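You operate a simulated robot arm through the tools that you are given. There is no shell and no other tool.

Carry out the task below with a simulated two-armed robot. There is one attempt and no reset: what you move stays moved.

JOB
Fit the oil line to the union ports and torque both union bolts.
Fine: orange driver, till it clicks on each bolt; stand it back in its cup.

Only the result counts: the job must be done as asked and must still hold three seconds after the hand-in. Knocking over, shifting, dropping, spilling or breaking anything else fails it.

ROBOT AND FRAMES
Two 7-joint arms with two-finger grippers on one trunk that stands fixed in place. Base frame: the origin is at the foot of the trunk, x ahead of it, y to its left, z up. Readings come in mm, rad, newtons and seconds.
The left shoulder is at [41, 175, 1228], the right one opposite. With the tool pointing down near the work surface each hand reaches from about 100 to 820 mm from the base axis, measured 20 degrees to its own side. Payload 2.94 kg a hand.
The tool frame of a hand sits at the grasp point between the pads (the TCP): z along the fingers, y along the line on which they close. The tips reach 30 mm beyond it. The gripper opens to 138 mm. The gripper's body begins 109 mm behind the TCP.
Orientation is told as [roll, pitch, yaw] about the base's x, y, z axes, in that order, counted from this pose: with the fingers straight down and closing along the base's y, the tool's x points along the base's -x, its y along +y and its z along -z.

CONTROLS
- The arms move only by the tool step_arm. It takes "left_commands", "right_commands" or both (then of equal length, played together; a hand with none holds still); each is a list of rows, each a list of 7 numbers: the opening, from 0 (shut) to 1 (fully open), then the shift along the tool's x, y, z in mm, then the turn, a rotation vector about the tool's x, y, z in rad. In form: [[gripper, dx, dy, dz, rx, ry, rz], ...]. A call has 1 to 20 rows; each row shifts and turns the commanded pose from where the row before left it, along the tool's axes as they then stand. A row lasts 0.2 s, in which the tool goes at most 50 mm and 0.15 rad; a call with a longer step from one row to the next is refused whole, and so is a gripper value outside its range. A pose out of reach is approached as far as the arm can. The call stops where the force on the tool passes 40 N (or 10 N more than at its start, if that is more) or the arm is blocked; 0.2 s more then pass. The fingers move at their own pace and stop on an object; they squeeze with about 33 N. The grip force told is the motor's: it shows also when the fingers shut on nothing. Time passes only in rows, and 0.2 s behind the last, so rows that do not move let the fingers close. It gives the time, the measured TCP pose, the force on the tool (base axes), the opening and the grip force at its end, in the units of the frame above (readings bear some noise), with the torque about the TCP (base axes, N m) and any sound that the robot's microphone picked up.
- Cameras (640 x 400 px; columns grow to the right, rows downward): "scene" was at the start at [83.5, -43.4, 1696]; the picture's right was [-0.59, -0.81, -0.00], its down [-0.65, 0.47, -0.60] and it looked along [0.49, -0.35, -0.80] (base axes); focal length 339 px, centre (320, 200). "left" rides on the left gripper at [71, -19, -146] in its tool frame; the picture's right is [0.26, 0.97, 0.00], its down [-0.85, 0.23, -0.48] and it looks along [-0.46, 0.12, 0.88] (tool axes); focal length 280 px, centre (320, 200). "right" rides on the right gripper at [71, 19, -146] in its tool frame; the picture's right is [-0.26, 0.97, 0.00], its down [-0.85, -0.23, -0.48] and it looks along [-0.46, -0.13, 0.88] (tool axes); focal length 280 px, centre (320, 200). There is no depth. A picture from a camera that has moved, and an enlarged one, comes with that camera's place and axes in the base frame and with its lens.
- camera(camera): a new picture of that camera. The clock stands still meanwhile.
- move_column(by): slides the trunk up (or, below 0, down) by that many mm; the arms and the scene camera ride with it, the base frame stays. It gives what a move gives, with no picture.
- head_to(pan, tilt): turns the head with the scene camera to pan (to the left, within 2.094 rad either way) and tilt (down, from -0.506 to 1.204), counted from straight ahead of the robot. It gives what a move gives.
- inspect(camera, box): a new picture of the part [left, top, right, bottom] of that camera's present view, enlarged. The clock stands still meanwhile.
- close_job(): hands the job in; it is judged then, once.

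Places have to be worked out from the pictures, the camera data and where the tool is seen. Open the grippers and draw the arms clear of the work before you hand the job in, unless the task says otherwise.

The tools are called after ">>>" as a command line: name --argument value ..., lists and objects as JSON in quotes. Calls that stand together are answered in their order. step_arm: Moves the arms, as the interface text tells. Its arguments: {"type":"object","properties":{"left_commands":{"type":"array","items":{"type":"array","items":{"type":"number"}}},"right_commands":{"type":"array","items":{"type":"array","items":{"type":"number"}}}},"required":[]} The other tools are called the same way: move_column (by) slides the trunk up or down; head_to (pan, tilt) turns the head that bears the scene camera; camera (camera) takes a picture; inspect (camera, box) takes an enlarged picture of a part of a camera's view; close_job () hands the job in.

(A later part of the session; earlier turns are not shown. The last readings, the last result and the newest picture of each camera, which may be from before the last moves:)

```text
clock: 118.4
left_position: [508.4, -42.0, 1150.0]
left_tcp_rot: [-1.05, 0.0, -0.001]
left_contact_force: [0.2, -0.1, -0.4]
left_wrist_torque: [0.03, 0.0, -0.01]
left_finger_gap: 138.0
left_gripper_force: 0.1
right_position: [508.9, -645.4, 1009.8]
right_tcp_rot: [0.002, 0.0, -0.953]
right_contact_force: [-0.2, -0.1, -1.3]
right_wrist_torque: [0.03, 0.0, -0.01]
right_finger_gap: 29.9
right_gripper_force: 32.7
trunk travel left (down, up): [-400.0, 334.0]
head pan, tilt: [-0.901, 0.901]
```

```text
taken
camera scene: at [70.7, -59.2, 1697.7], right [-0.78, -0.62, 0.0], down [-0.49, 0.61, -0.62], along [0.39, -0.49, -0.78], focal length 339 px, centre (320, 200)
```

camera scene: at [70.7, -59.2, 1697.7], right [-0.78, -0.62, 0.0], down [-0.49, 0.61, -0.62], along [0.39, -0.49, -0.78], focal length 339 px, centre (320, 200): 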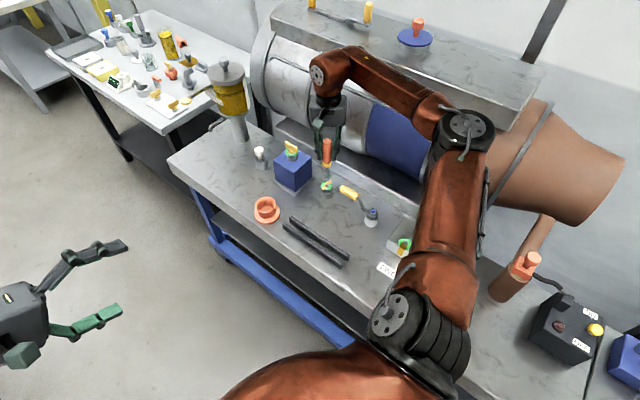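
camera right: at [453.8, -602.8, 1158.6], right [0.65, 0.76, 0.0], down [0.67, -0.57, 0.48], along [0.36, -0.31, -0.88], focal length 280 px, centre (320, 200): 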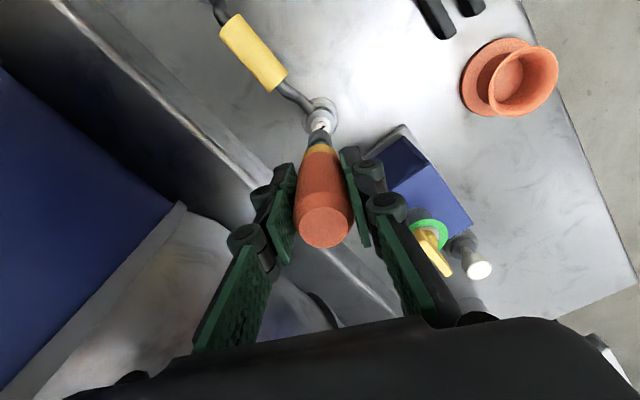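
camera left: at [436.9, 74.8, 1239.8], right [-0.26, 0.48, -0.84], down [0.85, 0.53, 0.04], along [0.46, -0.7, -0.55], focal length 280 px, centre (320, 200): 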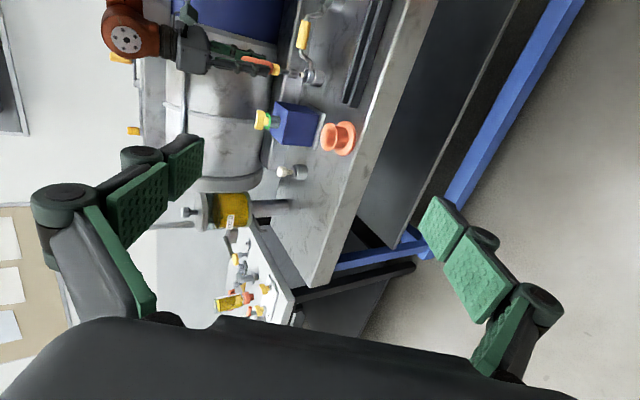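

I raise 40 mm so the tip clears the sleeve, finish the yaw adjustment to about -0.68, and go over the blue bolt near (331,-650).

>>> step_arm --right_commands '[[0, 0.1, -0.51, -20, 0, 0, -0.137], [0, 0.1, -0.51, -20, 0, 0, -0.137], [0, 27.7, -22.6, 0, 0, 0, 0], [0, 27.7, -22.6, 0, 0, 0, 0], [0, 27.7, -22.6, 0, 0, 0, 0], [0, 27.7, -22.6, 0, 0, 0, 0], [0, 27.7, -22.6, 0, 0, 0, 0], [0, 0, 0, 0, 0, 0, 0], [0, 0, 0, 0, 0, 0, 0]]'

>>> camera --camera "scene"

>>> camera --camera "left"

```text
clock: 120.4
left_position: [507.7, -40.9, 1149.5]
left_tcp_rot: [-1.049, 0.002, 0.0]
left_contact_force: [-0.2, -0.2, -0.3]
left_wrist_torque: [0.0, -0.02, 0.02]
left_finger_gap: 137.9
left_gripper_force: 0.0
right_position: [329.2, -644.2, 1051.0]
right_tcp_rot: [0.004, 0.001, -0.682]
right_contact_force: [-0.1, 0.3, -3.4]
right_wrist_torque: [-0.01, -0.06, -0.03]
right_finger_gap: 29.9
right_gripper_force: 33.4
trunk travel left (down, up): [-400.0, 334.0]
head pan, tilt: [-0.901, 0.901]
```

```text
taken
camera scene: at [69.7, -58.9, 1697.7], right [-0.78, -0.62, 0.0], down [-0.49, 0.61, -0.62], along [0.39, -0.49, -0.78], focal length 339 px, centre (320, 200)
```

scene: 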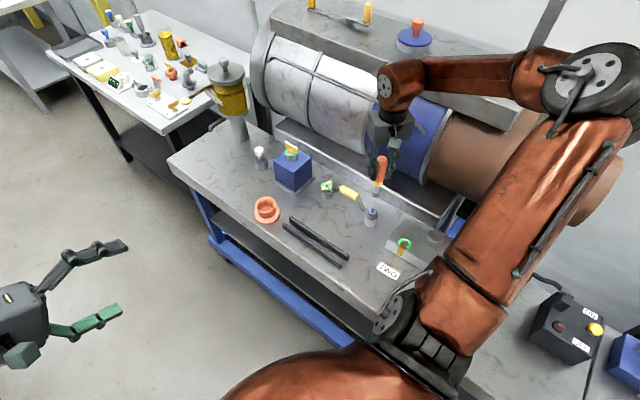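

```text
taken
camera left: at [436.4, 75.5, 1240.0], right [-0.26, 0.48, -0.84], down [0.85, 0.53, 0.04], along [0.46, -0.7, -0.55], focal length 280 px, centre (320, 200)
```

left: 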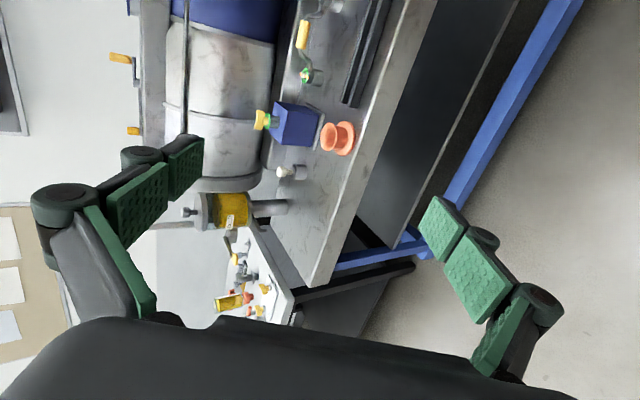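

The blue bolt lies just outside the left camera's view. I yaw the left hand by about -0.44 rad so it sees both bolts.

>>> step_arm --left_commands '[[1, 0, 0, 0, 0, 0.127, 0.073], [1, 0, 0, 0, 0, 0.127, 0.073], [1, 0, 0, 0, 0, 0.127, 0.073], [1, 0, 0, 0, 0, 0, 0]]'

>>> camera --camera "left"

```text
clock: 121.4
left_position: [508.3, -40.6, 1149.8]
left_tcp_rot: [-1.05, -0.001, -0.442]
left_contact_force: [0.0, 0.7, 0.1]
left_wrist_torque: [-0.03, -0.01, 0.04]
left_finger_gap: 138.0
left_gripper_force: 0.0
right_position: [329.3, -643.5, 1051.6]
right_tcp_rot: [0.002, -0.001, -0.682]
right_contact_force: [0.5, -0.7, -2.1]
right_wrist_torque: [-0.01, -0.03, 0.02]
right_finger_gap: 30.0
right_gripper_force: 33.2
trunk travel left (down, up): [-400.0, 334.0]
head pan, tilt: [-0.901, 0.901]
```

```text
taken
camera left: at [493.3, 95.4, 1239.8], right [-0.03, 0.55, -0.84], down [0.99, 0.11, 0.04], along [0.12, -0.83, -0.55], focal length 280 px, centre (320, 200)
```

left: 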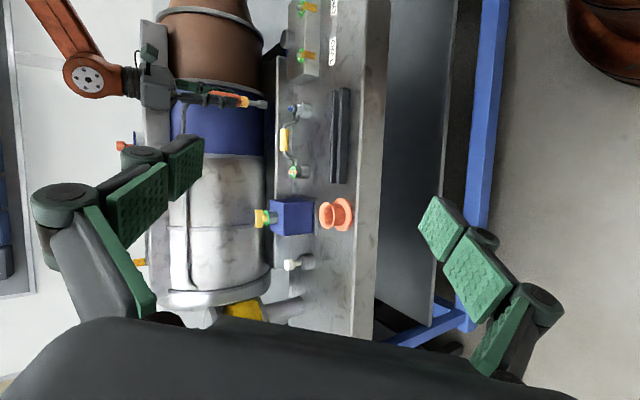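

Now both bolts and the driver are in view. I zoom on the blue bolt region from left and scene cameras, and from the right hand.

>>> inspect --camera "left" --box '[225, 80, 325, 130]'

>>> inspect --camera "scene" --box '[355, 165, 395, 225]'

>>> inspect --camera "right" --box '[280, 60, 360, 160]'

```text
6.40 times, centred on (275, 105) of left
camera zoom: at [493.3, 95.4, 1239.8], right [-0.03, 0.55, -0.84], down [0.99, 0.11, 0.04], along [0.12, -0.83, -0.55], focal length 1794 px, centre (608, 808)
```

zoom: 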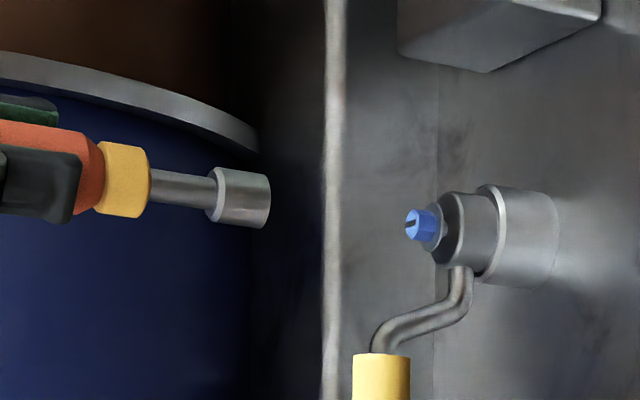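

```text
6.67 times, centred on (375, 195) of scene
camera zoom: at [69.8, -58.3, 1697.8], right [-0.78, -0.62, 0.0], down [-0.49, 0.61, -0.62], along [0.39, -0.49, -0.78], focal length 2258 px, centre (-47, 233)
```

zoom: 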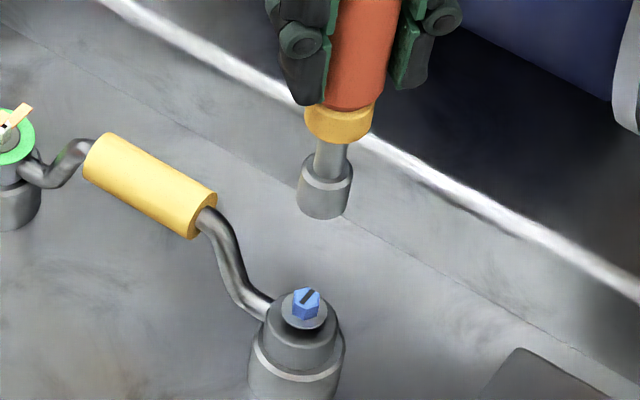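

```text
4.00 times, centred on (320, 110) of right
camera zoom: at [286.4, -585.1, 1197.1], right [0.81, 0.58, 0.0], down [0.51, -0.71, 0.48], along [0.28, -0.39, -0.88], focal length 1122 px, centre (320, 560)
```

zoom: 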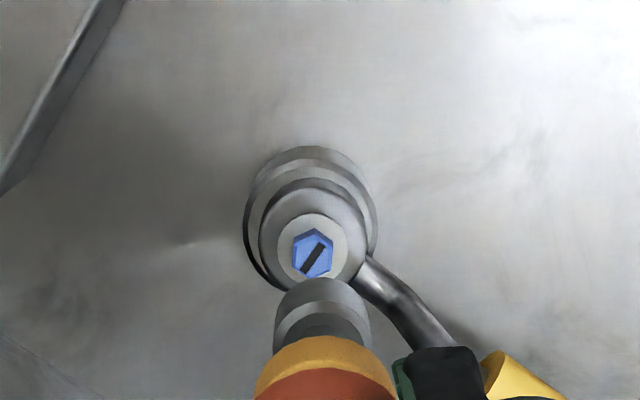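

The driver needs about (-0.1,-2.2) mm to be over the blue bolt. I shift and lower 55 mm, then check again.

>>> step_arm --right_commands '[[0, -1.3, -1.8, 10, 0, 0, 0], [0, 0, 0, 25, 0, 0, 0], [0, 0, 0, 20, 0, 0, 0], [0, 0, 0, 0, 0, 0, 0], [0, 0, 0, 0, 0, 0, 0]]'

>>> inspect --camera "left" --box '[250, 85, 320, 130]'

>>> inspect --camera "scene" --box '[358, 180, 392, 225]'

>>> inspect --camera "right" --box '[280, 80, 360, 160]'

```text
clock: 122.6
left_position: [508.6, -41.3, 1149.5]
left_tcp_rot: [-1.049, -0.001, -0.439]
left_contact_force: [-0.6, -0.5, -1.0]
left_wrist_torque: [0.0, 0.0, 0.0]
left_finger_gap: 137.9
left_gripper_force: 0.0
right_position: [330.3, -647.4, 993.5]
right_tcp_rot: [0.001, -0.001, -0.682]
right_contact_force: [0.0, -0.2, -1.9]
right_wrist_torque: [0.02, 0.02, -0.01]
right_finger_gap: 30.0
right_gripper_force: 33.0
trunk travel left (down, up): [-400.0, 334.0]
head pan, tilt: [-0.901, 0.901]
```

```text
8.89 times, centred on (285, 108) of left
camera zoom: at [493.7, 94.4, 1239.5], right [-0.03, 0.55, -0.84], down [0.99, 0.12, 0.04], along [0.12, -0.83, -0.55], focal length 2492 px, centre (631, 1022)
```

zoom: 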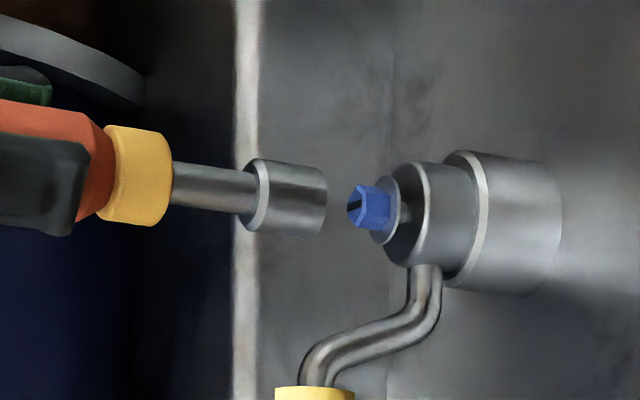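

```text
8.89 times, centred on (375, 202) of scene
camera zoom: at [70.7, -59.6, 1697.6], right [-0.78, -0.62, 0.0], down [-0.49, 0.61, -0.62], along [0.39, -0.49, -0.78], focal length 3010 px, centre (-169, 178)
```

zoom: 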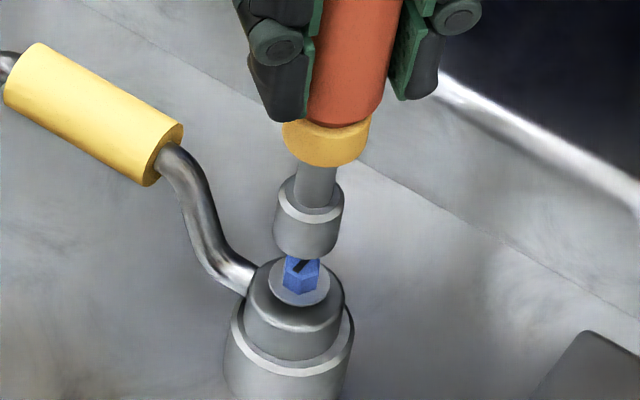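

```text
5.00 times, centred on (320, 120) of right
camera zoom: at [287.0, -588.3, 1140.1], right [0.81, 0.58, 0.0], down [0.51, -0.71, 0.48], along [0.28, -0.39, -0.88], focal length 1402 px, centre (320, 600)
```

zoom: 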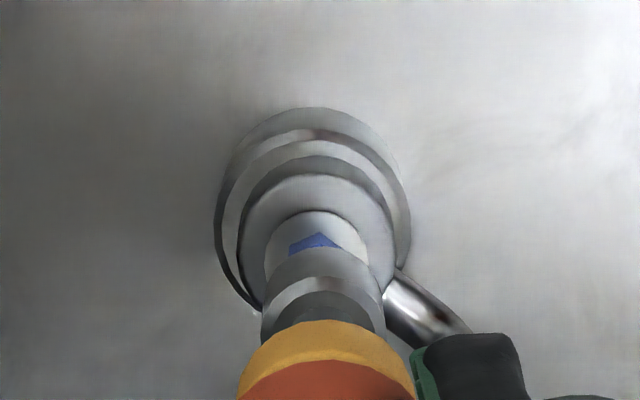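

Close now; residual about (-1.5,-0.3) mm, gap ≈13 mm. I trim and lower 9 mm.

>>> step_arm --right_commands '[[0, 1.0, -1.2, 3, 0, 0, 0], [0, 0, 0, 3, 0, 0, 0], [0, 0, 0, 3, 0, 0, 0], [0, 0, 0, 0, 0, 0, 0], [0, 0, 0, 0, 0, 0, 0]]'

>>> inspect --camera "left" --box '[250, 85, 320, 130]'

>>> inspect --camera "scene" --box '[358, 180, 392, 225]'

```text
clock: 123.8
left_position: [510.0, -40.2, 1150.1]
left_tcp_rot: [-1.049, 0.001, -0.441]
left_contact_force: [0.5, -0.6, 0.9]
left_wrist_torque: [0.02, -0.04, 0.02]
left_finger_gap: 138.0
left_gripper_force: 0.1
right_position: [327.5, -647.9, 987.3]
right_tcp_rot: [0.002, -0.001, -0.682]
right_contact_force: [0.0, 0.3, -3.1]
right_wrist_torque: [0.02, 0.03, 0.03]
right_finger_gap: 29.8
right_gripper_force: 33.0
trunk travel left (down, up): [-400.0, 334.0]
head pan, tilt: [-0.901, 0.901]
```

```text
8.89 times, centred on (285, 108) of left
camera zoom: at [493.6, 94.6, 1239.5], right [-0.03, 0.55, -0.84], down [0.99, 0.12, 0.04], along [0.12, -0.83, -0.55], focal length 2492 px, centre (631, 1022)
```

zoom: 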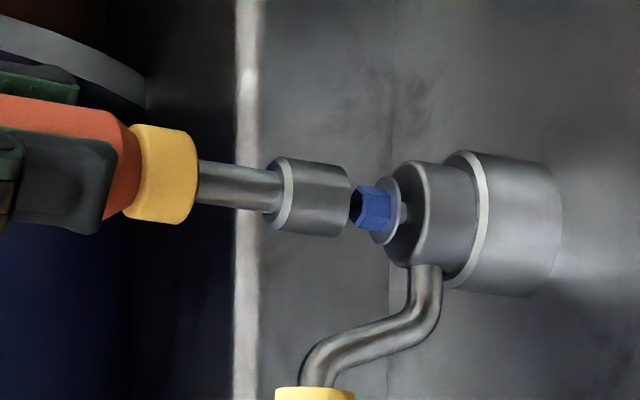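

```text
8.89 times, centred on (375, 202) of scene
camera zoom: at [70.6, -59.2, 1697.7], right [-0.78, -0.62, 0.0], down [-0.49, 0.61, -0.62], along [0.39, -0.49, -0.78], focal length 3010 px, centre (-169, 178)
```

zoom: 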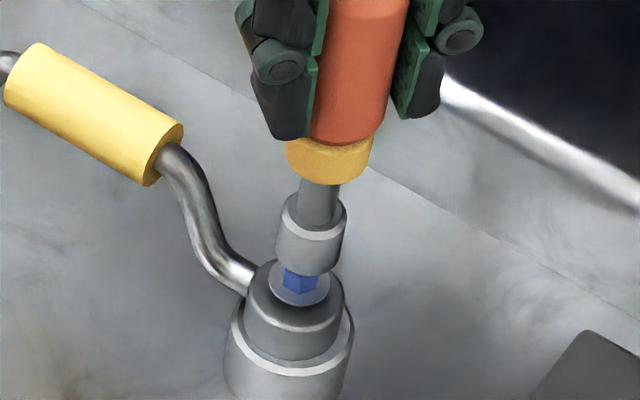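

Axes agree within half a millimetre. I trim slightly and lower onto the hex in small steps.

>>> step_arm --right_commands '[[0, 0, 0.4, 2, 0, 0, 0], [0, 0, 0, 2, 0, 0, 0], [0, 0, 0, 1, 0, 0, 0], [0, 0, 0, 1, 0, 0, 0], [0, 0, 0, 1, 0, 0, 0], [0, 0, 0, 0, 0, 0, 0]]'

>>> inspect --camera "left" --box '[250, 85, 320, 130]'

>>> inspect --camera "scene" --box '[358, 180, 392, 225]'

```text
clock: 125.2
left_position: [508.7, -41.4, 1148.8]
left_tcp_rot: [-1.049, 0.0, -0.44]
left_contact_force: [0.0, 0.1, -0.1]
left_wrist_torque: [0.0, 0.0, -0.01]
left_finger_gap: 137.9
left_gripper_force: 0.0
right_position: [328.9, -647.0, 979.0]
right_tcp_rot: [0.002, 0.0, -0.682]
right_contact_force: [-0.3, 0.2, -2.4]
right_wrist_torque: [0.01, 0.01, -0.01]
right_finger_gap: 29.7
right_gripper_force: 32.9
trunk travel left (down, up): [-400.0, 334.0]
head pan, tilt: [-0.901, 0.901]
```

```text
8.89 times, centred on (285, 108) of left
camera zoom: at [493.6, 94.6, 1239.5], right [-0.03, 0.55, -0.84], down [0.99, 0.12, 0.04], along [0.12, -0.83, -0.55], focal length 2492 px, centre (631, 1022)
```

zoom: 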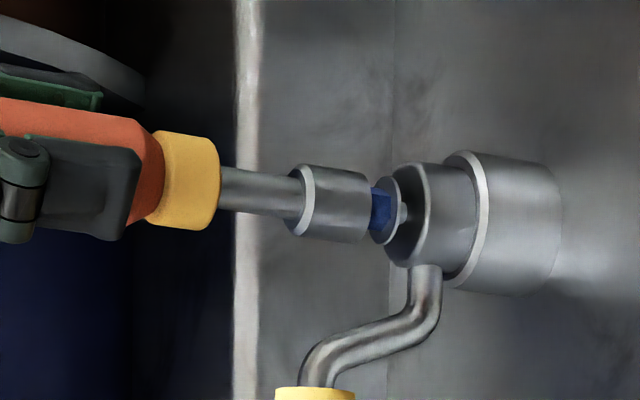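

```text
8.89 times, centred on (375, 202) of scene
camera zoom: at [70.5, -59.2, 1697.7], right [-0.78, -0.62, 0.0], down [-0.49, 0.61, -0.62], along [0.39, -0.49, -0.78], focal length 3010 px, centre (-169, 178)
```

zoom: 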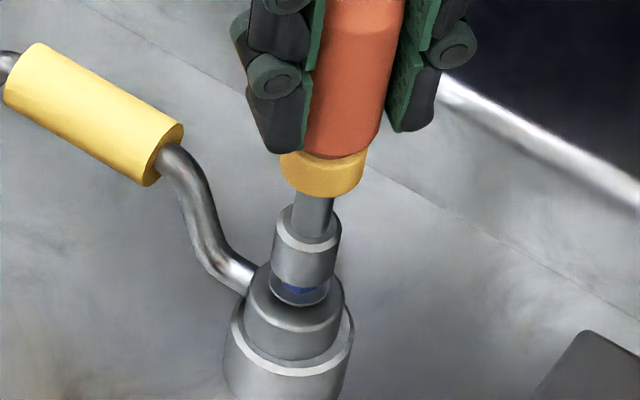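

Well aligned and over the hex. I continue down until light contact at the washer.

>>> step_arm --right_commands '[[0, 0, 0, 1.5, 0, 0, 0], [0, 0, 0, 1.5, 0, 0, 0], [0, 0, 0, 1, 0, 0, 0], [0, 0, 0, 1, 0, 0, 0], [0, 0, 0, 1, 0, 0, 0], [0, 0, 0, 0, 0, 0, 0]]'

>>> inspect --camera "left" --box '[250, 85, 320, 130]'

```text
clock: 126.6
left_position: [508.7, -41.0, 1149.3]
left_tcp_rot: [-1.048, 0.001, -0.44]
left_contact_force: [0.4, -0.2, 0.4]
left_wrist_torque: [-0.02, 0.0, 0.02]
left_finger_gap: 137.7
left_gripper_force: 0.0
right_position: [327.8, -648.5, 973.4]
right_tcp_rot: [0.001, 0.001, -0.683]
right_contact_force: [-0.4, -0.8, -2.4]
right_wrist_torque: [-0.01, 0.08, 0.02]
right_finger_gap: 29.7
right_gripper_force: 32.9
trunk travel left (down, up): [-400.0, 334.0]
head pan, tilt: [-0.901, 0.901]
```

```text
8.89 times, centred on (285, 108) of left
camera zoom: at [493.6, 94.7, 1239.5], right [-0.03, 0.55, -0.84], down [0.99, 0.12, 0.04], along [0.12, -0.83, -0.55], focal length 2492 px, centre (631, 1022)
```

zoom: 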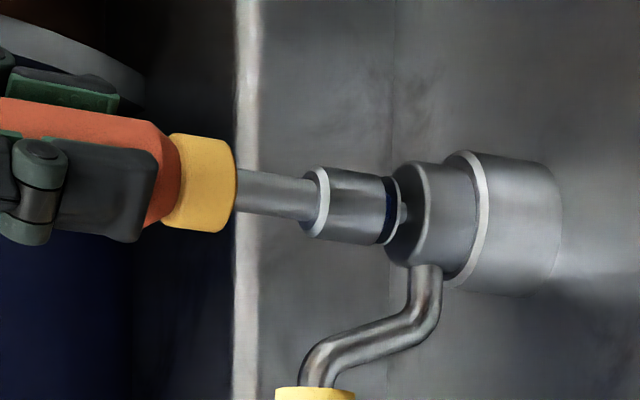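

Good, nearly at the washer. A few more small steps until contact force shows.

>>> step_arm --right_commands '[[0, 0, 0, 1, 0, 0, 0], [0, 0, 0, 1, 0, 0, 0], [0, 0, 0, 0.8, 0, 0, 0], [0, 0, 0, 0.7, 0, 0, 0], [0, 0, 0, 0, 0, 0, 0]]'

>>> inspect --camera "left" --box '[250, 85, 320, 130]'

```text
clock: 127.8
left_position: [508.0, -41.1, 1149.9]
left_tcp_rot: [-1.049, 0.001, -0.44]
left_contact_force: [0.6, -0.5, 0.0]
left_wrist_torque: [0.0, 0.04, -0.06]
left_finger_gap: 138.0
left_gripper_force: 0.1
right_position: [328.6, -648.0, 969.8]
right_tcp_rot: [0.0, -0.001, -0.682]
right_contact_force: [0.9, -0.4, -2.3]
right_wrist_torque: [-0.01, 0.05, 0.01]
right_finger_gap: 29.9
right_gripper_force: 33.2
trunk travel left (down, up): [-400.0, 334.0]
head pan, tilt: [-0.901, 0.901]
```

```text
8.89 times, centred on (285, 108) of left
camera zoom: at [493.6, 94.6, 1239.5], right [-0.03, 0.55, -0.84], down [0.99, 0.12, 0.04], along [0.12, -0.83, -0.55], focal length 2492 px, centre (631, 1022)
```

zoom: 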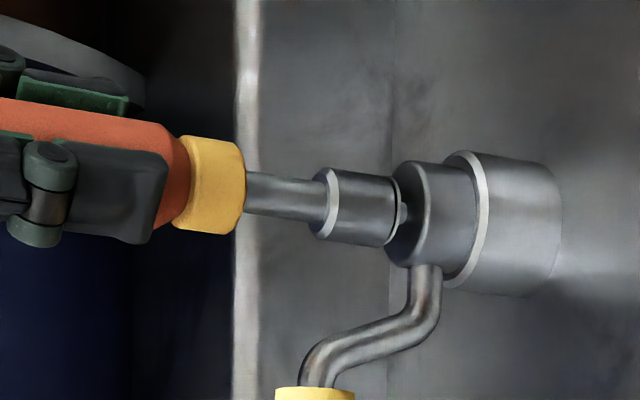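

Just at the washer. I lower 1.2 mm more and begin turning about the driver axis.

>>> step_arm --right_commands '[[0, 0, 0, 0.6, 0, 0, 0], [0, 0, 0, 0.6, 0, 0, 0], [0, -0.14, 0.43, 0.05, 0, 0, 0.12], [0, -0.14, 0.43, 0.05, 0, 0, 0.12], [0, -0.14, 0.43, 0.05, 0, 0, 0.12], [0, -0.14, 0.43, 0.05, 0, 0, 0.12], [0, -0.14, 0.43, 0.05, 0, 0, 0.12], [0, 0, 0, 0, 0, 0, 0]]'

>>> inspect --camera "left" --box '[250, 85, 320, 130]'

>>> inspect --camera "scene" --box '[358, 180, 392, 225]'

```text
clock: 129.6
left_position: [509.4, -40.8, 1150.4]
left_tcp_rot: [-1.05, -0.001, -0.439]
left_contact_force: [0.3, -0.6, 0.1]
left_wrist_torque: [-0.03, -0.01, 0.0]
left_finger_gap: 137.8
left_gripper_force: 0.1
right_position: [330.1, -648.5, 967.8]
right_tcp_rot: [0.002, 0.001, -1.285]
right_contact_force: [-2.1, 0.2, 7.1]
right_wrist_torque: [-0.05, 0.13, -0.04]
right_finger_gap: 30.0
right_gripper_force: 32.8
trunk travel left (down, up): [-400.0, 334.0]
head pan, tilt: [-0.901, 0.901]
```

```text
8.89 times, centred on (285, 108) of left
camera zoom: at [493.1, 95.4, 1239.7], right [-0.03, 0.55, -0.84], down [0.99, 0.12, 0.04], along [0.12, -0.83, -0.55], focal length 2492 px, centre (631, 1022)
```

zoom: 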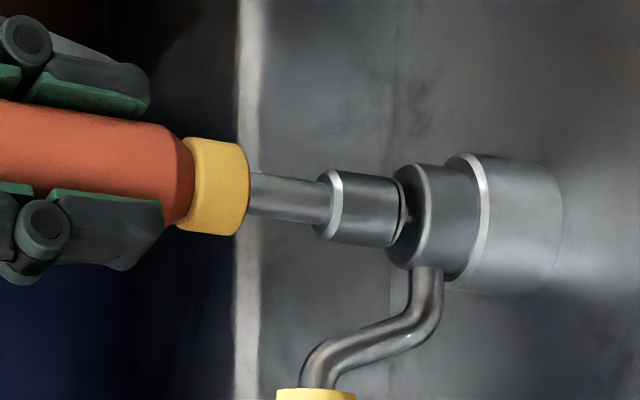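

```text
8.89 times, centred on (375, 202) of scene
camera zoom: at [69.8, -58.1, 1697.8], right [-0.78, -0.62, 0.0], down [-0.49, 0.61, -0.62], along [0.39, -0.49, -0.78], focal length 3010 px, centre (-169, 178)
```

zoom: 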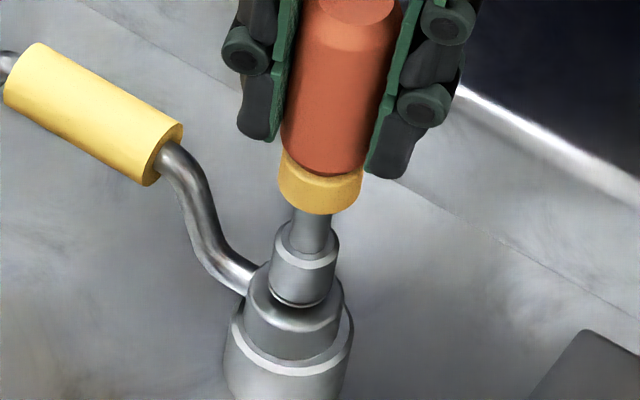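

Contact ≈9 N, slightly sideways. I keep turning without feed and see how the forces evolve.

>>> step_arm --right_commands '[[0, -0.14, 0.43, 0, 0, 0, 0.12], [0, -0.14, 0.43, 0, 0, 0, 0.12], [0, -0.14, 0.43, 0, 0, 0, 0.12], [0, -0.14, 0.43, 0, 0, 0, 0.12], [0, -0.14, 0.43, 0, 0, 0, 0.12], [0, -0.14, 0.43, 0, 0, 0, 0.12], [0, 0, 0, 0, 0, 0, 0]]'

>>> inspect --camera "left" --box '[250, 85, 320, 130]'

```text
clock: 131.2
left_position: [508.4, -40.0, 1150.4]
left_tcp_rot: [-1.048, -0.001, -0.44]
left_contact_force: [-0.2, -0.8, 1.1]
left_wrist_torque: [0.0, -0.03, 0.02]
left_finger_gap: 138.1
left_gripper_force: 0.0
right_position: [332.6, -648.0, 968.4]
right_tcp_rot: [0.001, 0.002, -2.005]
right_contact_force: [-2.7, -1.2, 5.2]
right_wrist_torque: [-0.12, 0.22, -0.02]
right_finger_gap: 29.8
right_gripper_force: 32.9
trunk travel left (down, up): [-400.0, 334.0]
head pan, tilt: [-0.901, 0.901]
```

```text
8.89 times, centred on (285, 108) of left
camera zoom: at [493.2, 95.0, 1239.7], right [-0.03, 0.55, -0.84], down [0.99, 0.12, 0.04], along [0.12, -0.83, -0.55], focal length 2492 px, centre (631, 1022)
```

zoom: 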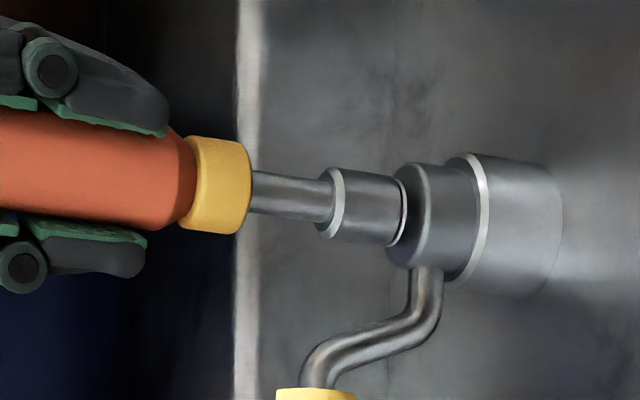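

There's a small sideways load; I relieve it by shifting (-0.8,-0.4) and continue turning.

>>> step_arm --right_commands '[[0, -0.7, -0.56, 0, 0, 0, 0], [0, -0.14, 0.43, 0.05, 0, 0, 0.12], [0, -0.14, 0.43, 0.05, 0, 0, 0.12], [0, -0.14, 0.43, 0.05, 0, 0, 0.12], [0, -0.14, 0.43, 0.05, 0, 0, 0.12], [0, -0.14, 0.43, 0.05, 0, 0, 0.12], [0, -0.14, 0.43, 0.05, 0, 0, 0.12], [0, 0, 0, 0, 0, 0, 0]]'

>>> inspect --camera "left" --box '[250, 85, 320, 130]'

```text
clock: 133.0
left_position: [509.3, -40.1, 1148.9]
left_tcp_rot: [-1.05, 0.0, -0.439]
left_contact_force: [-0.3, -0.7, 0.0]
left_wrist_torque: [-0.01, 0.03, 0.0]
left_finger_gap: 138.0
left_gripper_force: 0.0
right_position: [333.3, -650.8, 966.5]
right_tcp_rot: [-0.003, 0.001, -2.727]
right_contact_force: [0.9, -0.2, -1.3]
right_wrist_torque: [0.06, -0.08, 0.01]
right_finger_gap: 29.9
right_gripper_force: 32.8
trunk travel left (down, up): [-400.0, 334.0]
head pan, tilt: [-0.901, 0.901]
```

```text
8.89 times, centred on (285, 108) of left
camera zoom: at [493.7, 94.7, 1239.5], right [-0.03, 0.55, -0.84], down [0.99, 0.12, 0.04], along [0.12, -0.83, -0.55], focal length 2492 px, centre (631, 1022)
```

zoom: 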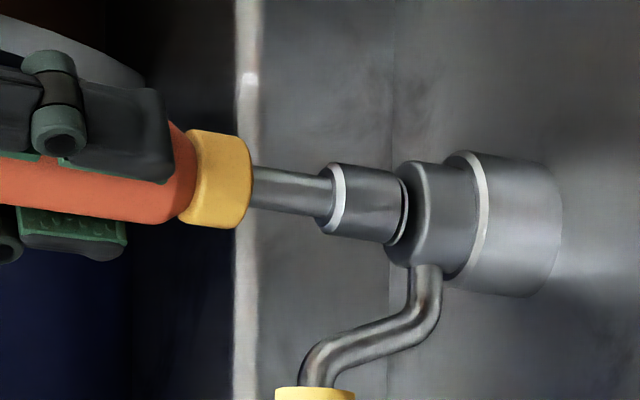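

Sideways load is gone and the bolt is descending. I continue turning with feed.

>>> step_arm --right_commands '[[0, -0.14, 0.43, 0.12, 0, 0, 0.12], [0, -0.14, 0.43, 0.12, 0, 0, 0.12], [0, -0.14, 0.43, 0.12, 0, 0, 0.12], [0, -0.14, 0.43, 0.12, 0, 0, 0.12], [0, -0.14, 0.43, 0.12, 0, 0, 0.12], [0, -0.14, 0.43, 0.12, 0, 0, 0.12], [0, -0.14, 0.43, 0.12, 0, 0, 0.12], [0, -0.14, 0.43, 0.12, 0, 0, 0.12], [0, 0, 0, 0, 0, 0, 0]]'

>>> inspect --camera "left" --box '[250, 85, 320, 130]'

```text
clock: 135.0
left_position: [508.5, -41.0, 1149.1]
left_tcp_rot: [-1.049, 0.0, -0.44]
left_contact_force: [-0.5, 0.8, -0.2]
left_wrist_torque: [0.0, -0.02, 0.05]
left_finger_gap: 138.0
left_gripper_force: 0.2
right_position: [332.6, -652.7, 967.0]
right_tcp_rot: [-0.002, 0.0, 2.596]
right_contact_force: [0.4, 0.0, -2.4]
right_wrist_torque: [-0.03, 0.0, 0.02]
right_finger_gap: 29.6
right_gripper_force: 32.7
trunk travel left (down, up): [-400.0, 334.0]
head pan, tilt: [-0.901, 0.901]
```

```text
8.89 times, centred on (285, 108) of left
camera zoom: at [493.6, 94.6, 1239.5], right [-0.03, 0.55, -0.84], down [0.99, 0.12, 0.04], along [0.12, -0.83, -0.55], focal length 2492 px, centre (631, 1022)
```

zoom: 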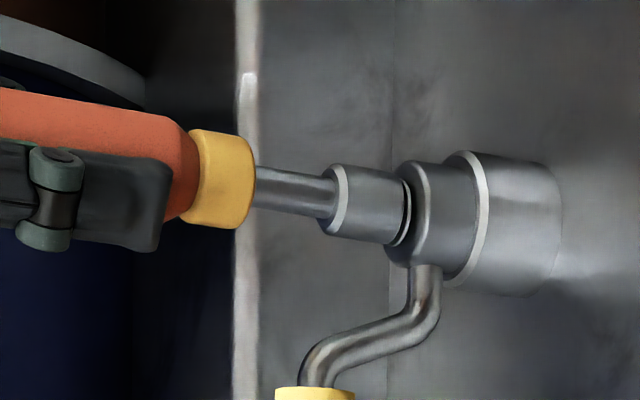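

The washer sinks ahead of the socket. I continue with more feed.

>>> step_arm --right_commands '[[0, -0.14, 0.43, 0.4, 0, 0, 0.12], [0, -0.14, 0.43, 0.2, 0, 0, 0.12], [0, -0.14, 0.43, 0.2, 0, 0, 0.12], [0, -0.14, 0.43, 0.15, 0, 0, 0.12], [0, -0.14, 0.43, 0.1, 0, 0, 0.12], [0, -0.14, 0.43, 0.1, 0, 0, 0.12], [0, -0.14, 0.43, 0.1, 0, 0, 0.12], [0, -0.14, 0.43, 0.1, 0, 0, 0.12], [0, 0, 0, 0, 0, 0, 0]]'

>>> inspect --camera "left" --box '[250, 85, 320, 130]'

>>> inspect --camera "scene" --box '[358, 180, 392, 225]'

```text
clock: 137.0
left_position: [509.5, -41.8, 1149.5]
left_tcp_rot: [-1.05, 0.002, -0.441]
left_contact_force: [0.3, -0.1, 0.9]
left_wrist_torque: [-0.02, -0.01, -0.03]
left_finger_gap: 137.9
left_gripper_force: 0.0
right_position: [330.2, -654.4, 965.9]
right_tcp_rot: [-0.002, -0.002, 1.635]
right_contact_force: [0.5, 0.1, -1.7]
right_wrist_torque: [0.01, -0.02, 0.0]
right_finger_gap: 29.8
right_gripper_force: 33.0
trunk travel left (down, up): [-400.0, 334.0]
head pan, tilt: [-0.901, 0.901]
```

```text
8.89 times, centred on (285, 108) of left
camera zoom: at [493.6, 94.6, 1239.6], right [-0.03, 0.55, -0.84], down [0.99, 0.12, 0.04], along [0.12, -0.83, -0.55], focal length 2492 px, centre (631, 1022)
```

zoom: 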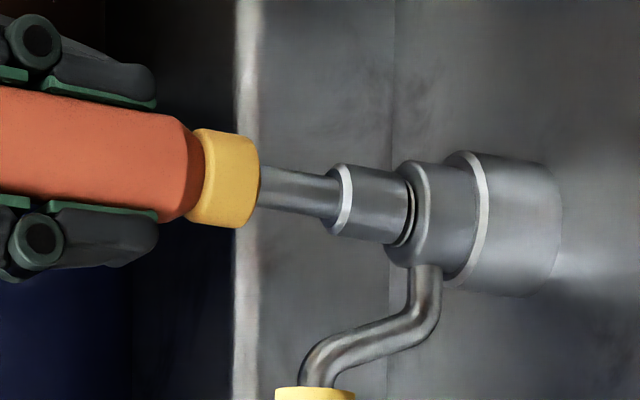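

```text
8.89 times, centred on (375, 202) of scene
camera zoom: at [70.5, -59.3, 1697.7], right [-0.78, -0.62, 0.0], down [-0.49, 0.61, -0.62], along [0.39, -0.49, -0.78], focal length 3010 px, centre (-169, 178)
```

zoom: 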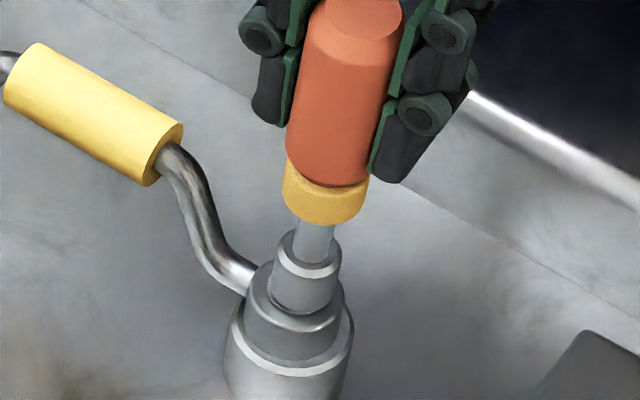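

Continuing; about one more radian should bring the head onto the eye.

>>> step_arm --right_commands '[[0, -0.14, 0.43, 0.3, 0, 0, 0.12], [0, -0.14, 0.43, 0.2, 0, 0, 0.12], [0, -0.14, 0.43, 0.2, 0, 0, 0.12], [0, -0.14, 0.43, 0.2, 0, 0, 0.12], [0, -0.14, 0.43, 0.15, 0, 0, 0.12], [0, -0.14, 0.43, 0.1, 0, 0, 0.12], [0, -0.14, 0.43, 0.1, 0, 0, 0.12], [0, 0, 0, 0, 0, 0, 0]]'

>>> inspect --camera "left" --box '[250, 85, 320, 130]'

```text
clock: 138.8
left_position: [509.0, -42.6, 1150.2]
left_tcp_rot: [-1.048, -0.001, -0.44]
left_contact_force: [0.1, -0.7, -0.3]
left_wrist_torque: [0.0, -0.02, 0.02]
left_finger_gap: 138.0
left_gripper_force: 0.0
right_position: [325.7, -653.6, 964.3]
right_tcp_rot: [0.002, -0.003, 0.795]
right_contact_force: [-1.0, 0.4, -1.7]
right_wrist_torque: [0.02, 0.01, 0.06]
right_finger_gap: 29.9
right_gripper_force: 33.3
trunk travel left (down, up): [-400.0, 334.0]
head pan, tilt: [-0.901, 0.901]
```

```text
8.89 times, centred on (285, 108) of left
camera zoom: at [493.6, 94.5, 1239.6], right [-0.03, 0.55, -0.84], down [0.99, 0.12, 0.04], along [0.12, -0.83, -0.55], focal length 2492 px, centre (631, 1022)
```

zoom: 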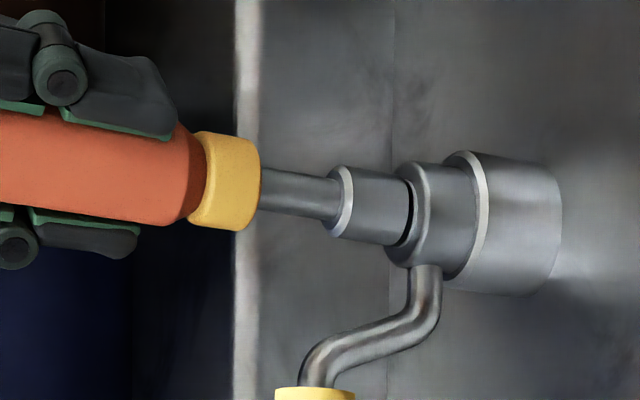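

Torque begins to appear (0.06). I now turn in short calls to catch the click.

>>> step_arm --right_commands '[[0, -0.12, 0.36, 0.1, 0, 0, 0.1], [0, -0.12, 0.36, 0.1, 0, 0, 0.1], [0, 0, 0, 0, 0, 0, 0]]'

>>> inspect --camera "left" --box '[250, 85, 320, 130]'

```text
clock: 139.6
left_position: [509.2, -41.4, 1150.5]
left_tcp_rot: [-1.049, 0.0, -0.44]
left_contact_force: [0.4, 0.7, 0.8]
left_wrist_torque: [0.01, -0.01, -0.01]
left_finger_gap: 137.8
left_gripper_force: 0.1
right_position: [327.4, -651.5, 963.6]
right_tcp_rot: [0.0, -0.003, 0.597]
right_contact_force: [-0.2, -0.5, -2.5]
right_wrist_torque: [0.04, -0.02, 0.11]
right_finger_gap: 29.8
right_gripper_force: 33.2
trunk travel left (down, up): [-400.0, 334.0]
head pan, tilt: [-0.901, 0.901]
```

```text
8.89 times, centred on (285, 108) of left
camera zoom: at [493.6, 94.7, 1239.6], right [-0.03, 0.55, -0.84], down [0.99, 0.12, 0.04], along [0.12, -0.83, -0.55], focal length 2492 px, centre (631, 1022)
```

zoom: 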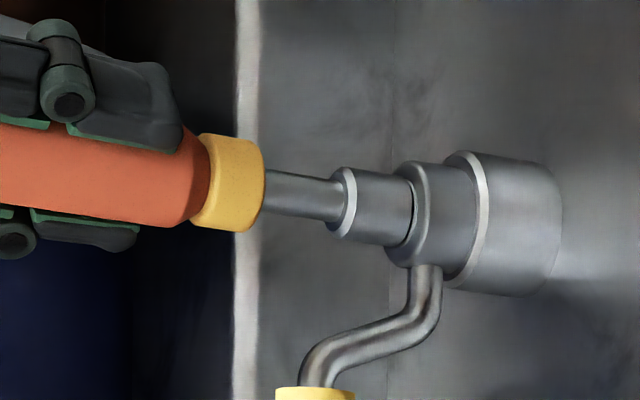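

Torque 0.11 and rising. Two more small steps.

>>> step_arm --right_commands '[[0, -0.12, 0.36, 0.1, 0, 0, 0.1], [0, -0.06, 0.18, 0.1, 0, 0, 0.05]]'

>>> inspect --camera "left" --box '[250, 85, 320, 130]'

```text
clock: 140.2
left_position: [508.1, -41.4, 1149.5]
left_tcp_rot: [-1.049, 0.0, -0.441]
left_contact_force: [0.0, 1.0, -0.3]
left_wrist_torque: [-0.02, 0.03, -0.01]
left_finger_gap: 138.2
left_gripper_force: 0.1
right_position: [326.3, -652.0, 964.4]
right_tcp_rot: [0.001, -0.002, 0.446]
right_contact_force: [-0.2, -0.1, 1.2]
right_wrist_torque: [0.03, 0.06, 0.17]
right_finger_gap: 29.6
right_gripper_force: 32.9
trunk travel left (down, up): [-400.0, 334.0]
head pan, tilt: [-0.901, 0.901]
```

```text
8.89 times, centred on (285, 108) of left
camera zoom: at [493.5, 94.8, 1239.6], right [-0.03, 0.55, -0.84], down [0.99, 0.12, 0.04], along [0.12, -0.83, -0.55], focal length 2492 px, centre (631, 1022)
```

zoom: 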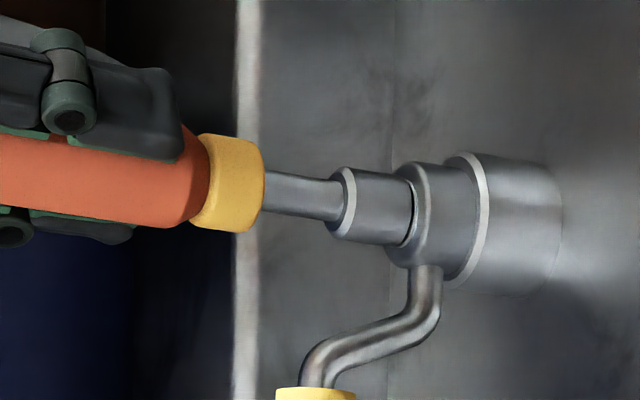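

Torque 0.17 now. I keep turning in 0.1 rad portions.

>>> step_arm --right_commands '[[0, -0.12, 0.36, 0, 0, 0, 0.1]]'

>>> step_arm --right_commands '[[0, -0.12, 0.36, 0, 0, 0, 0.1]]'

>>> inspect --camera "left" --box '[250, 85, 320, 130]'

```text
clock: 140.6
left_position: [509.3, -40.4, 1149.9]
left_tcp_rot: [-1.048, 0.0, -0.44]
left_contact_force: [0.0, 0.6, 0.8]
left_wrist_torque: [-0.03, -0.03, 0.06]
left_finger_gap: 137.9
left_gripper_force: 0.1
right_position: [326.8, -651.7, 964.0]
right_tcp_rot: [-0.001, -0.001, 0.349]
right_contact_force: [-0.4, -1.8, 2.0]
right_wrist_torque: [0.01, 0.05, 0.03]
right_finger_gap: 29.6
right_gripper_force: 33.0
trunk travel left (down, up): [-400.0, 334.0]
head pan, tilt: [-0.901, 0.901]
```

```text
clock: 141.0
left_position: [508.0, -39.5, 1149.8]
left_tcp_rot: [-1.049, 0.002, -0.44]
left_contact_force: [0.4, -1.1, -0.5]
left_wrist_torque: [-0.01, 0.0, -0.01]
left_finger_gap: 138.2
left_gripper_force: 0.0
right_position: [326.2, -651.0, 963.8]
right_tcp_rot: [0.0, -0.003, 0.246]
right_contact_force: [-0.1, -1.4, 2.4]
right_wrist_torque: [-0.07, 0.14, 0.14]
right_finger_gap: 29.7
right_gripper_force: 32.8
trunk travel left (down, up): [-400.0, 334.0]
head pan, tilt: [-0.901, 0.901]
```

```text
8.89 times, centred on (285, 108) of left
camera zoom: at [493.7, 95.2, 1239.4], right [-0.03, 0.55, -0.84], down [0.99, 0.12, 0.04], along [0.12, -0.83, -0.55], focal length 2492 px, centre (631, 1022)
```

zoom: 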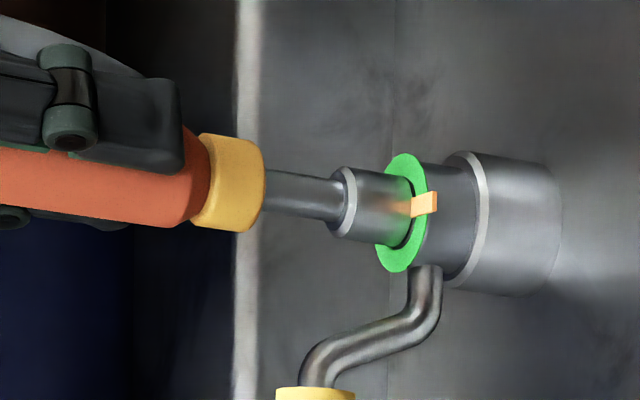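

Torque fell from 0.17 to 0.03 in one step, and the green ring with the orange stripe appeared: the release of the torque driver. I take two further tiny steps to see whether the torque only ratchets (no further tightening).

>>> step_arm --right_commands '[[0, -0.12, 0.36, 0, 0, 0, 0.1]]'

>>> step_arm --right_commands '[[0, -0.12, 0.36, 0, 0, 0, 0.1]]'

>>> inspect --camera "left" --box '[250, 85, 320, 130]'

```text
clock: 141.4
left_position: [509.7, -41.0, 1149.6]
left_tcp_rot: [-1.05, -0.001, -0.44]
left_contact_force: [0.3, -0.6, 0.6]
left_wrist_torque: [0.0, 0.0, -0.04]
left_finger_gap: 137.9
left_gripper_force: 0.0
right_position: [325.7, -649.4, 963.2]
right_tcp_rot: [-0.001, 0.003, 0.147]
right_contact_force: [-1.9, 0.1, 3.1]
right_wrist_torque: [-0.06, 0.11, 0.09]
right_finger_gap: 29.7
right_gripper_force: 33.6
trunk travel left (down, up): [-400.0, 334.0]
head pan, tilt: [-0.901, 0.901]
```

```text
clock: 141.8
left_position: [507.7, -40.2, 1149.2]
left_tcp_rot: [-1.051, 0.0, -0.441]
left_contact_force: [0.0, -0.3, 0.0]
left_wrist_torque: [0.01, 0.03, -0.03]
left_finger_gap: 138.0
left_gripper_force: 0.0
right_position: [326.6, -649.8, 962.9]
right_tcp_rot: [0.0, -0.003, 0.046]
right_contact_force: [-1.9, -0.4, 5.7]
right_wrist_torque: [-0.01, 0.1, 0.13]
right_finger_gap: 29.8
right_gripper_force: 32.9
trunk travel left (down, up): [-400.0, 334.0]
head pan, tilt: [-0.901, 0.901]
```

```text
8.89 times, centred on (285, 108) of left
camera zoom: at [493.6, 95.6, 1239.5], right [-0.03, 0.55, -0.84], down [0.99, 0.12, 0.04], along [0.12, -0.83, -0.55], focal length 2492 px, centre (631, 1022)
```

zoom: 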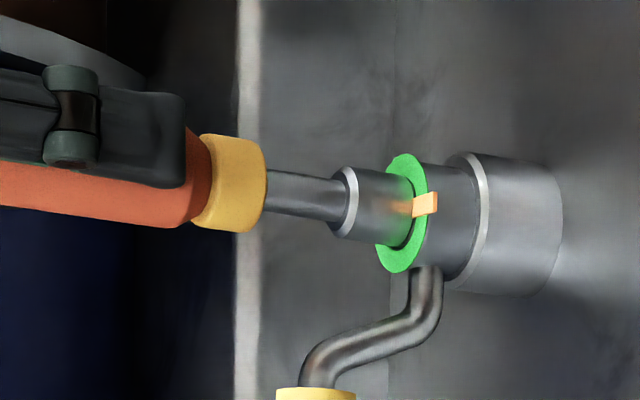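

The torque only fluctuates below the earlier peak and the stripe stays put, so the blue bolt is torqued as well. I lift the driver clear and begin unwinding the wrist.

>>> step_arm --right_commands '[[0, 0, 0, -3, 0, 0, 0], [0, 0, 0, -7, 0, 0, 0], [0, 0, 0, -15, 0, 0, 0], [0, 0, 0, -30, 0, 0, 0], [0, 0, 0, -35, 0, 0, 0], [0, 0, 0, 0, 0, 0, 0]]'

>>> inspect --camera "scene" --box '[310, 150, 400, 230]'

>>> camera --camera "right"

```text
clock: 143.2
left_position: [508.7, -40.6, 1148.7]
left_tcp_rot: [-1.048, 0.001, -0.44]
left_contact_force: [0.0, -0.8, -0.5]
left_wrist_torque: [-0.05, 0.05, -0.02]
left_finger_gap: 137.8
left_gripper_force: 0.1
right_position: [326.8, -651.6, 1052.3]
right_tcp_rot: [0.002, 0.001, 0.047]
right_contact_force: [0.5, -0.5, -2.5]
right_wrist_torque: [0.01, -0.01, -0.02]
right_finger_gap: 29.5
right_gripper_force: 32.8
trunk travel left (down, up): [-400.0, 334.0]
head pan, tilt: [-0.901, 0.901]
```

```text
5.00 times, centred on (355, 190) of scene
camera zoom: at [71.3, -59.8, 1697.6], right [-0.78, -0.62, 0.0], down [-0.49, 0.61, -0.62], along [0.39, -0.49, -0.78], focal length 1693 px, centre (145, 250)
```

zoom: 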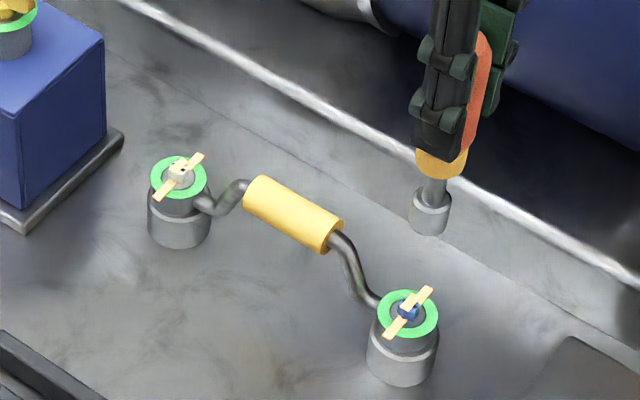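

```text
taken
camera right: at [255.5, -635.8, 1197.8], right [0.22, 0.98, 0.0], down [0.86, -0.19, 0.48], along [0.46, -0.1, -0.88], focal length 280 px, centre (320, 200)
```

right: 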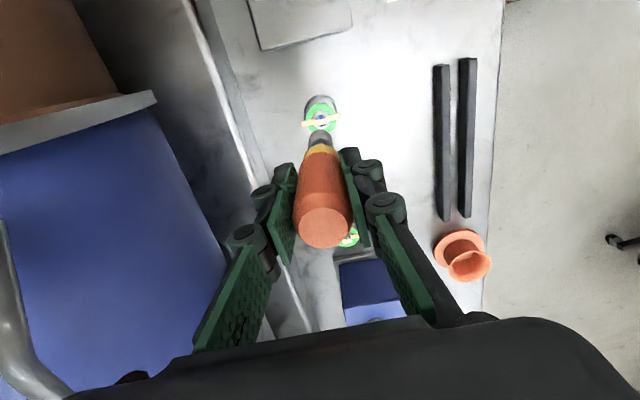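

Both bolts now carry the green ring and stripe. Next I unwind the wrist half-way here, at height.

>>> step_arm --right_commands '[[0, 0, 0, 0, 0, 0, -0.145], [0, 0, 0, 0, 0, 0, -0.145], [0, 0, 0, 0, 0, 0, -0.145], [0, 0, 0, 0, 0, 0, -0.145], [0, 0, 0, 0, 0, 0, -0.145], [0, 0, 0, 0, 0, 0, -0.145], [0, 0, 0, 0, 0, 0, -0.145], [0, 0, 0, 0, 0, 0, -0.145], [0, 0, 0, 0, 0, 0, -0.145], [0, 0, 0, 0, 0, 0, -0.145], [0, 0, 0, 0, 0, 0, -0.145], [0, 0, 0, 0, 0, 0, -0.145], [0, 0, 0, 0, 0, 0, -0.145], [0, 0, 0, 0, 0, 0, -0.145], [0, 0, 0, 0, 0, 0, -0.145], [0, 0, 0, 0, 0, 0, -0.145], [0, 0, 0, 0, 0, 0, -0.145], [0, 0, 0, 0, 0, 0, -0.145], [0, 0, 0, 0, 0, 0, -0.145], [0, 0, 0, 0, 0, 0, -0.145]]'

>>> step_arm --right_commands '[[0, 0, 0, 0, 0, 0, -0.145], [0, 0, 0, 0, 0, 0, -0.145], [0, 0, 0, 0, 0, 0, -0.145], [0, 0, 0, 0, 0, 0, -0.145], [0, 0, 0, 0, 0, 0, -0.145], [0, 0, 0, 0, 0, 0, -0.145], [0, 0, 0, 0, 0, 0, -0.145], [0, 0, 0, 0, 0, 0, -0.145], [0, 0, 0, 0, 0, 0, -0.145], [0, 0, 0, 0, 0, 0, -0.145], [0, 0, 0, 0, 0, 0, -0.145], [0, 0, 0, 0, 0, 0, -0.145], [0, 0, 0, 0, 0, 0, -0.145], [0, 0, 0, 0, 0, 0, -0.145], [0, 0, 0, 0, 0, 0, -0.145], [0, 0, 0, 0, 0, 0, -0.145], [0, 0, 0, 0, 0, 0, -0.145], [0, 0, 0, 0, 0, 0, 0]]'

```text
clock: 147.4
left_position: [508.8, -41.2, 1150.0]
left_tcp_rot: [-1.048, -0.001, -0.44]
left_contact_force: [0.8, -0.2, 0.2]
left_wrist_torque: [-0.01, 0.01, 0.02]
left_finger_gap: 138.0
left_gripper_force: 0.2
right_position: [326.6, -649.9, 1052.9]
right_tcp_rot: [-0.002, 0.0, 2.949]
right_contact_force: [0.5, 0.0, -2.2]
right_wrist_torque: [-0.01, 0.0, 0.0]
right_finger_gap: 29.5
right_gripper_force: 33.2
trunk travel left (down, up): [-400.0, 334.0]
head pan, tilt: [-0.901, 0.901]
```

```text
clock: 151.2
left_position: [509.1, -42.3, 1148.5]
left_tcp_rot: [-1.05, 0.0, -0.441]
left_contact_force: [-0.2, 0.2, 0.1]
left_wrist_torque: [0.02, 0.0, 0.03]
left_finger_gap: 138.0
left_gripper_force: 0.0
right_position: [326.4, -649.4, 1053.6]
right_tcp_rot: [0.001, 0.001, -0.867]
right_contact_force: [-0.2, 0.0, -2.7]
right_wrist_torque: [0.01, 0.0, -0.01]
right_finger_gap: 30.0
right_gripper_force: 33.0
trunk travel left (down, up): [-400.0, 334.0]
head pan, tilt: [-0.901, 0.901]
```

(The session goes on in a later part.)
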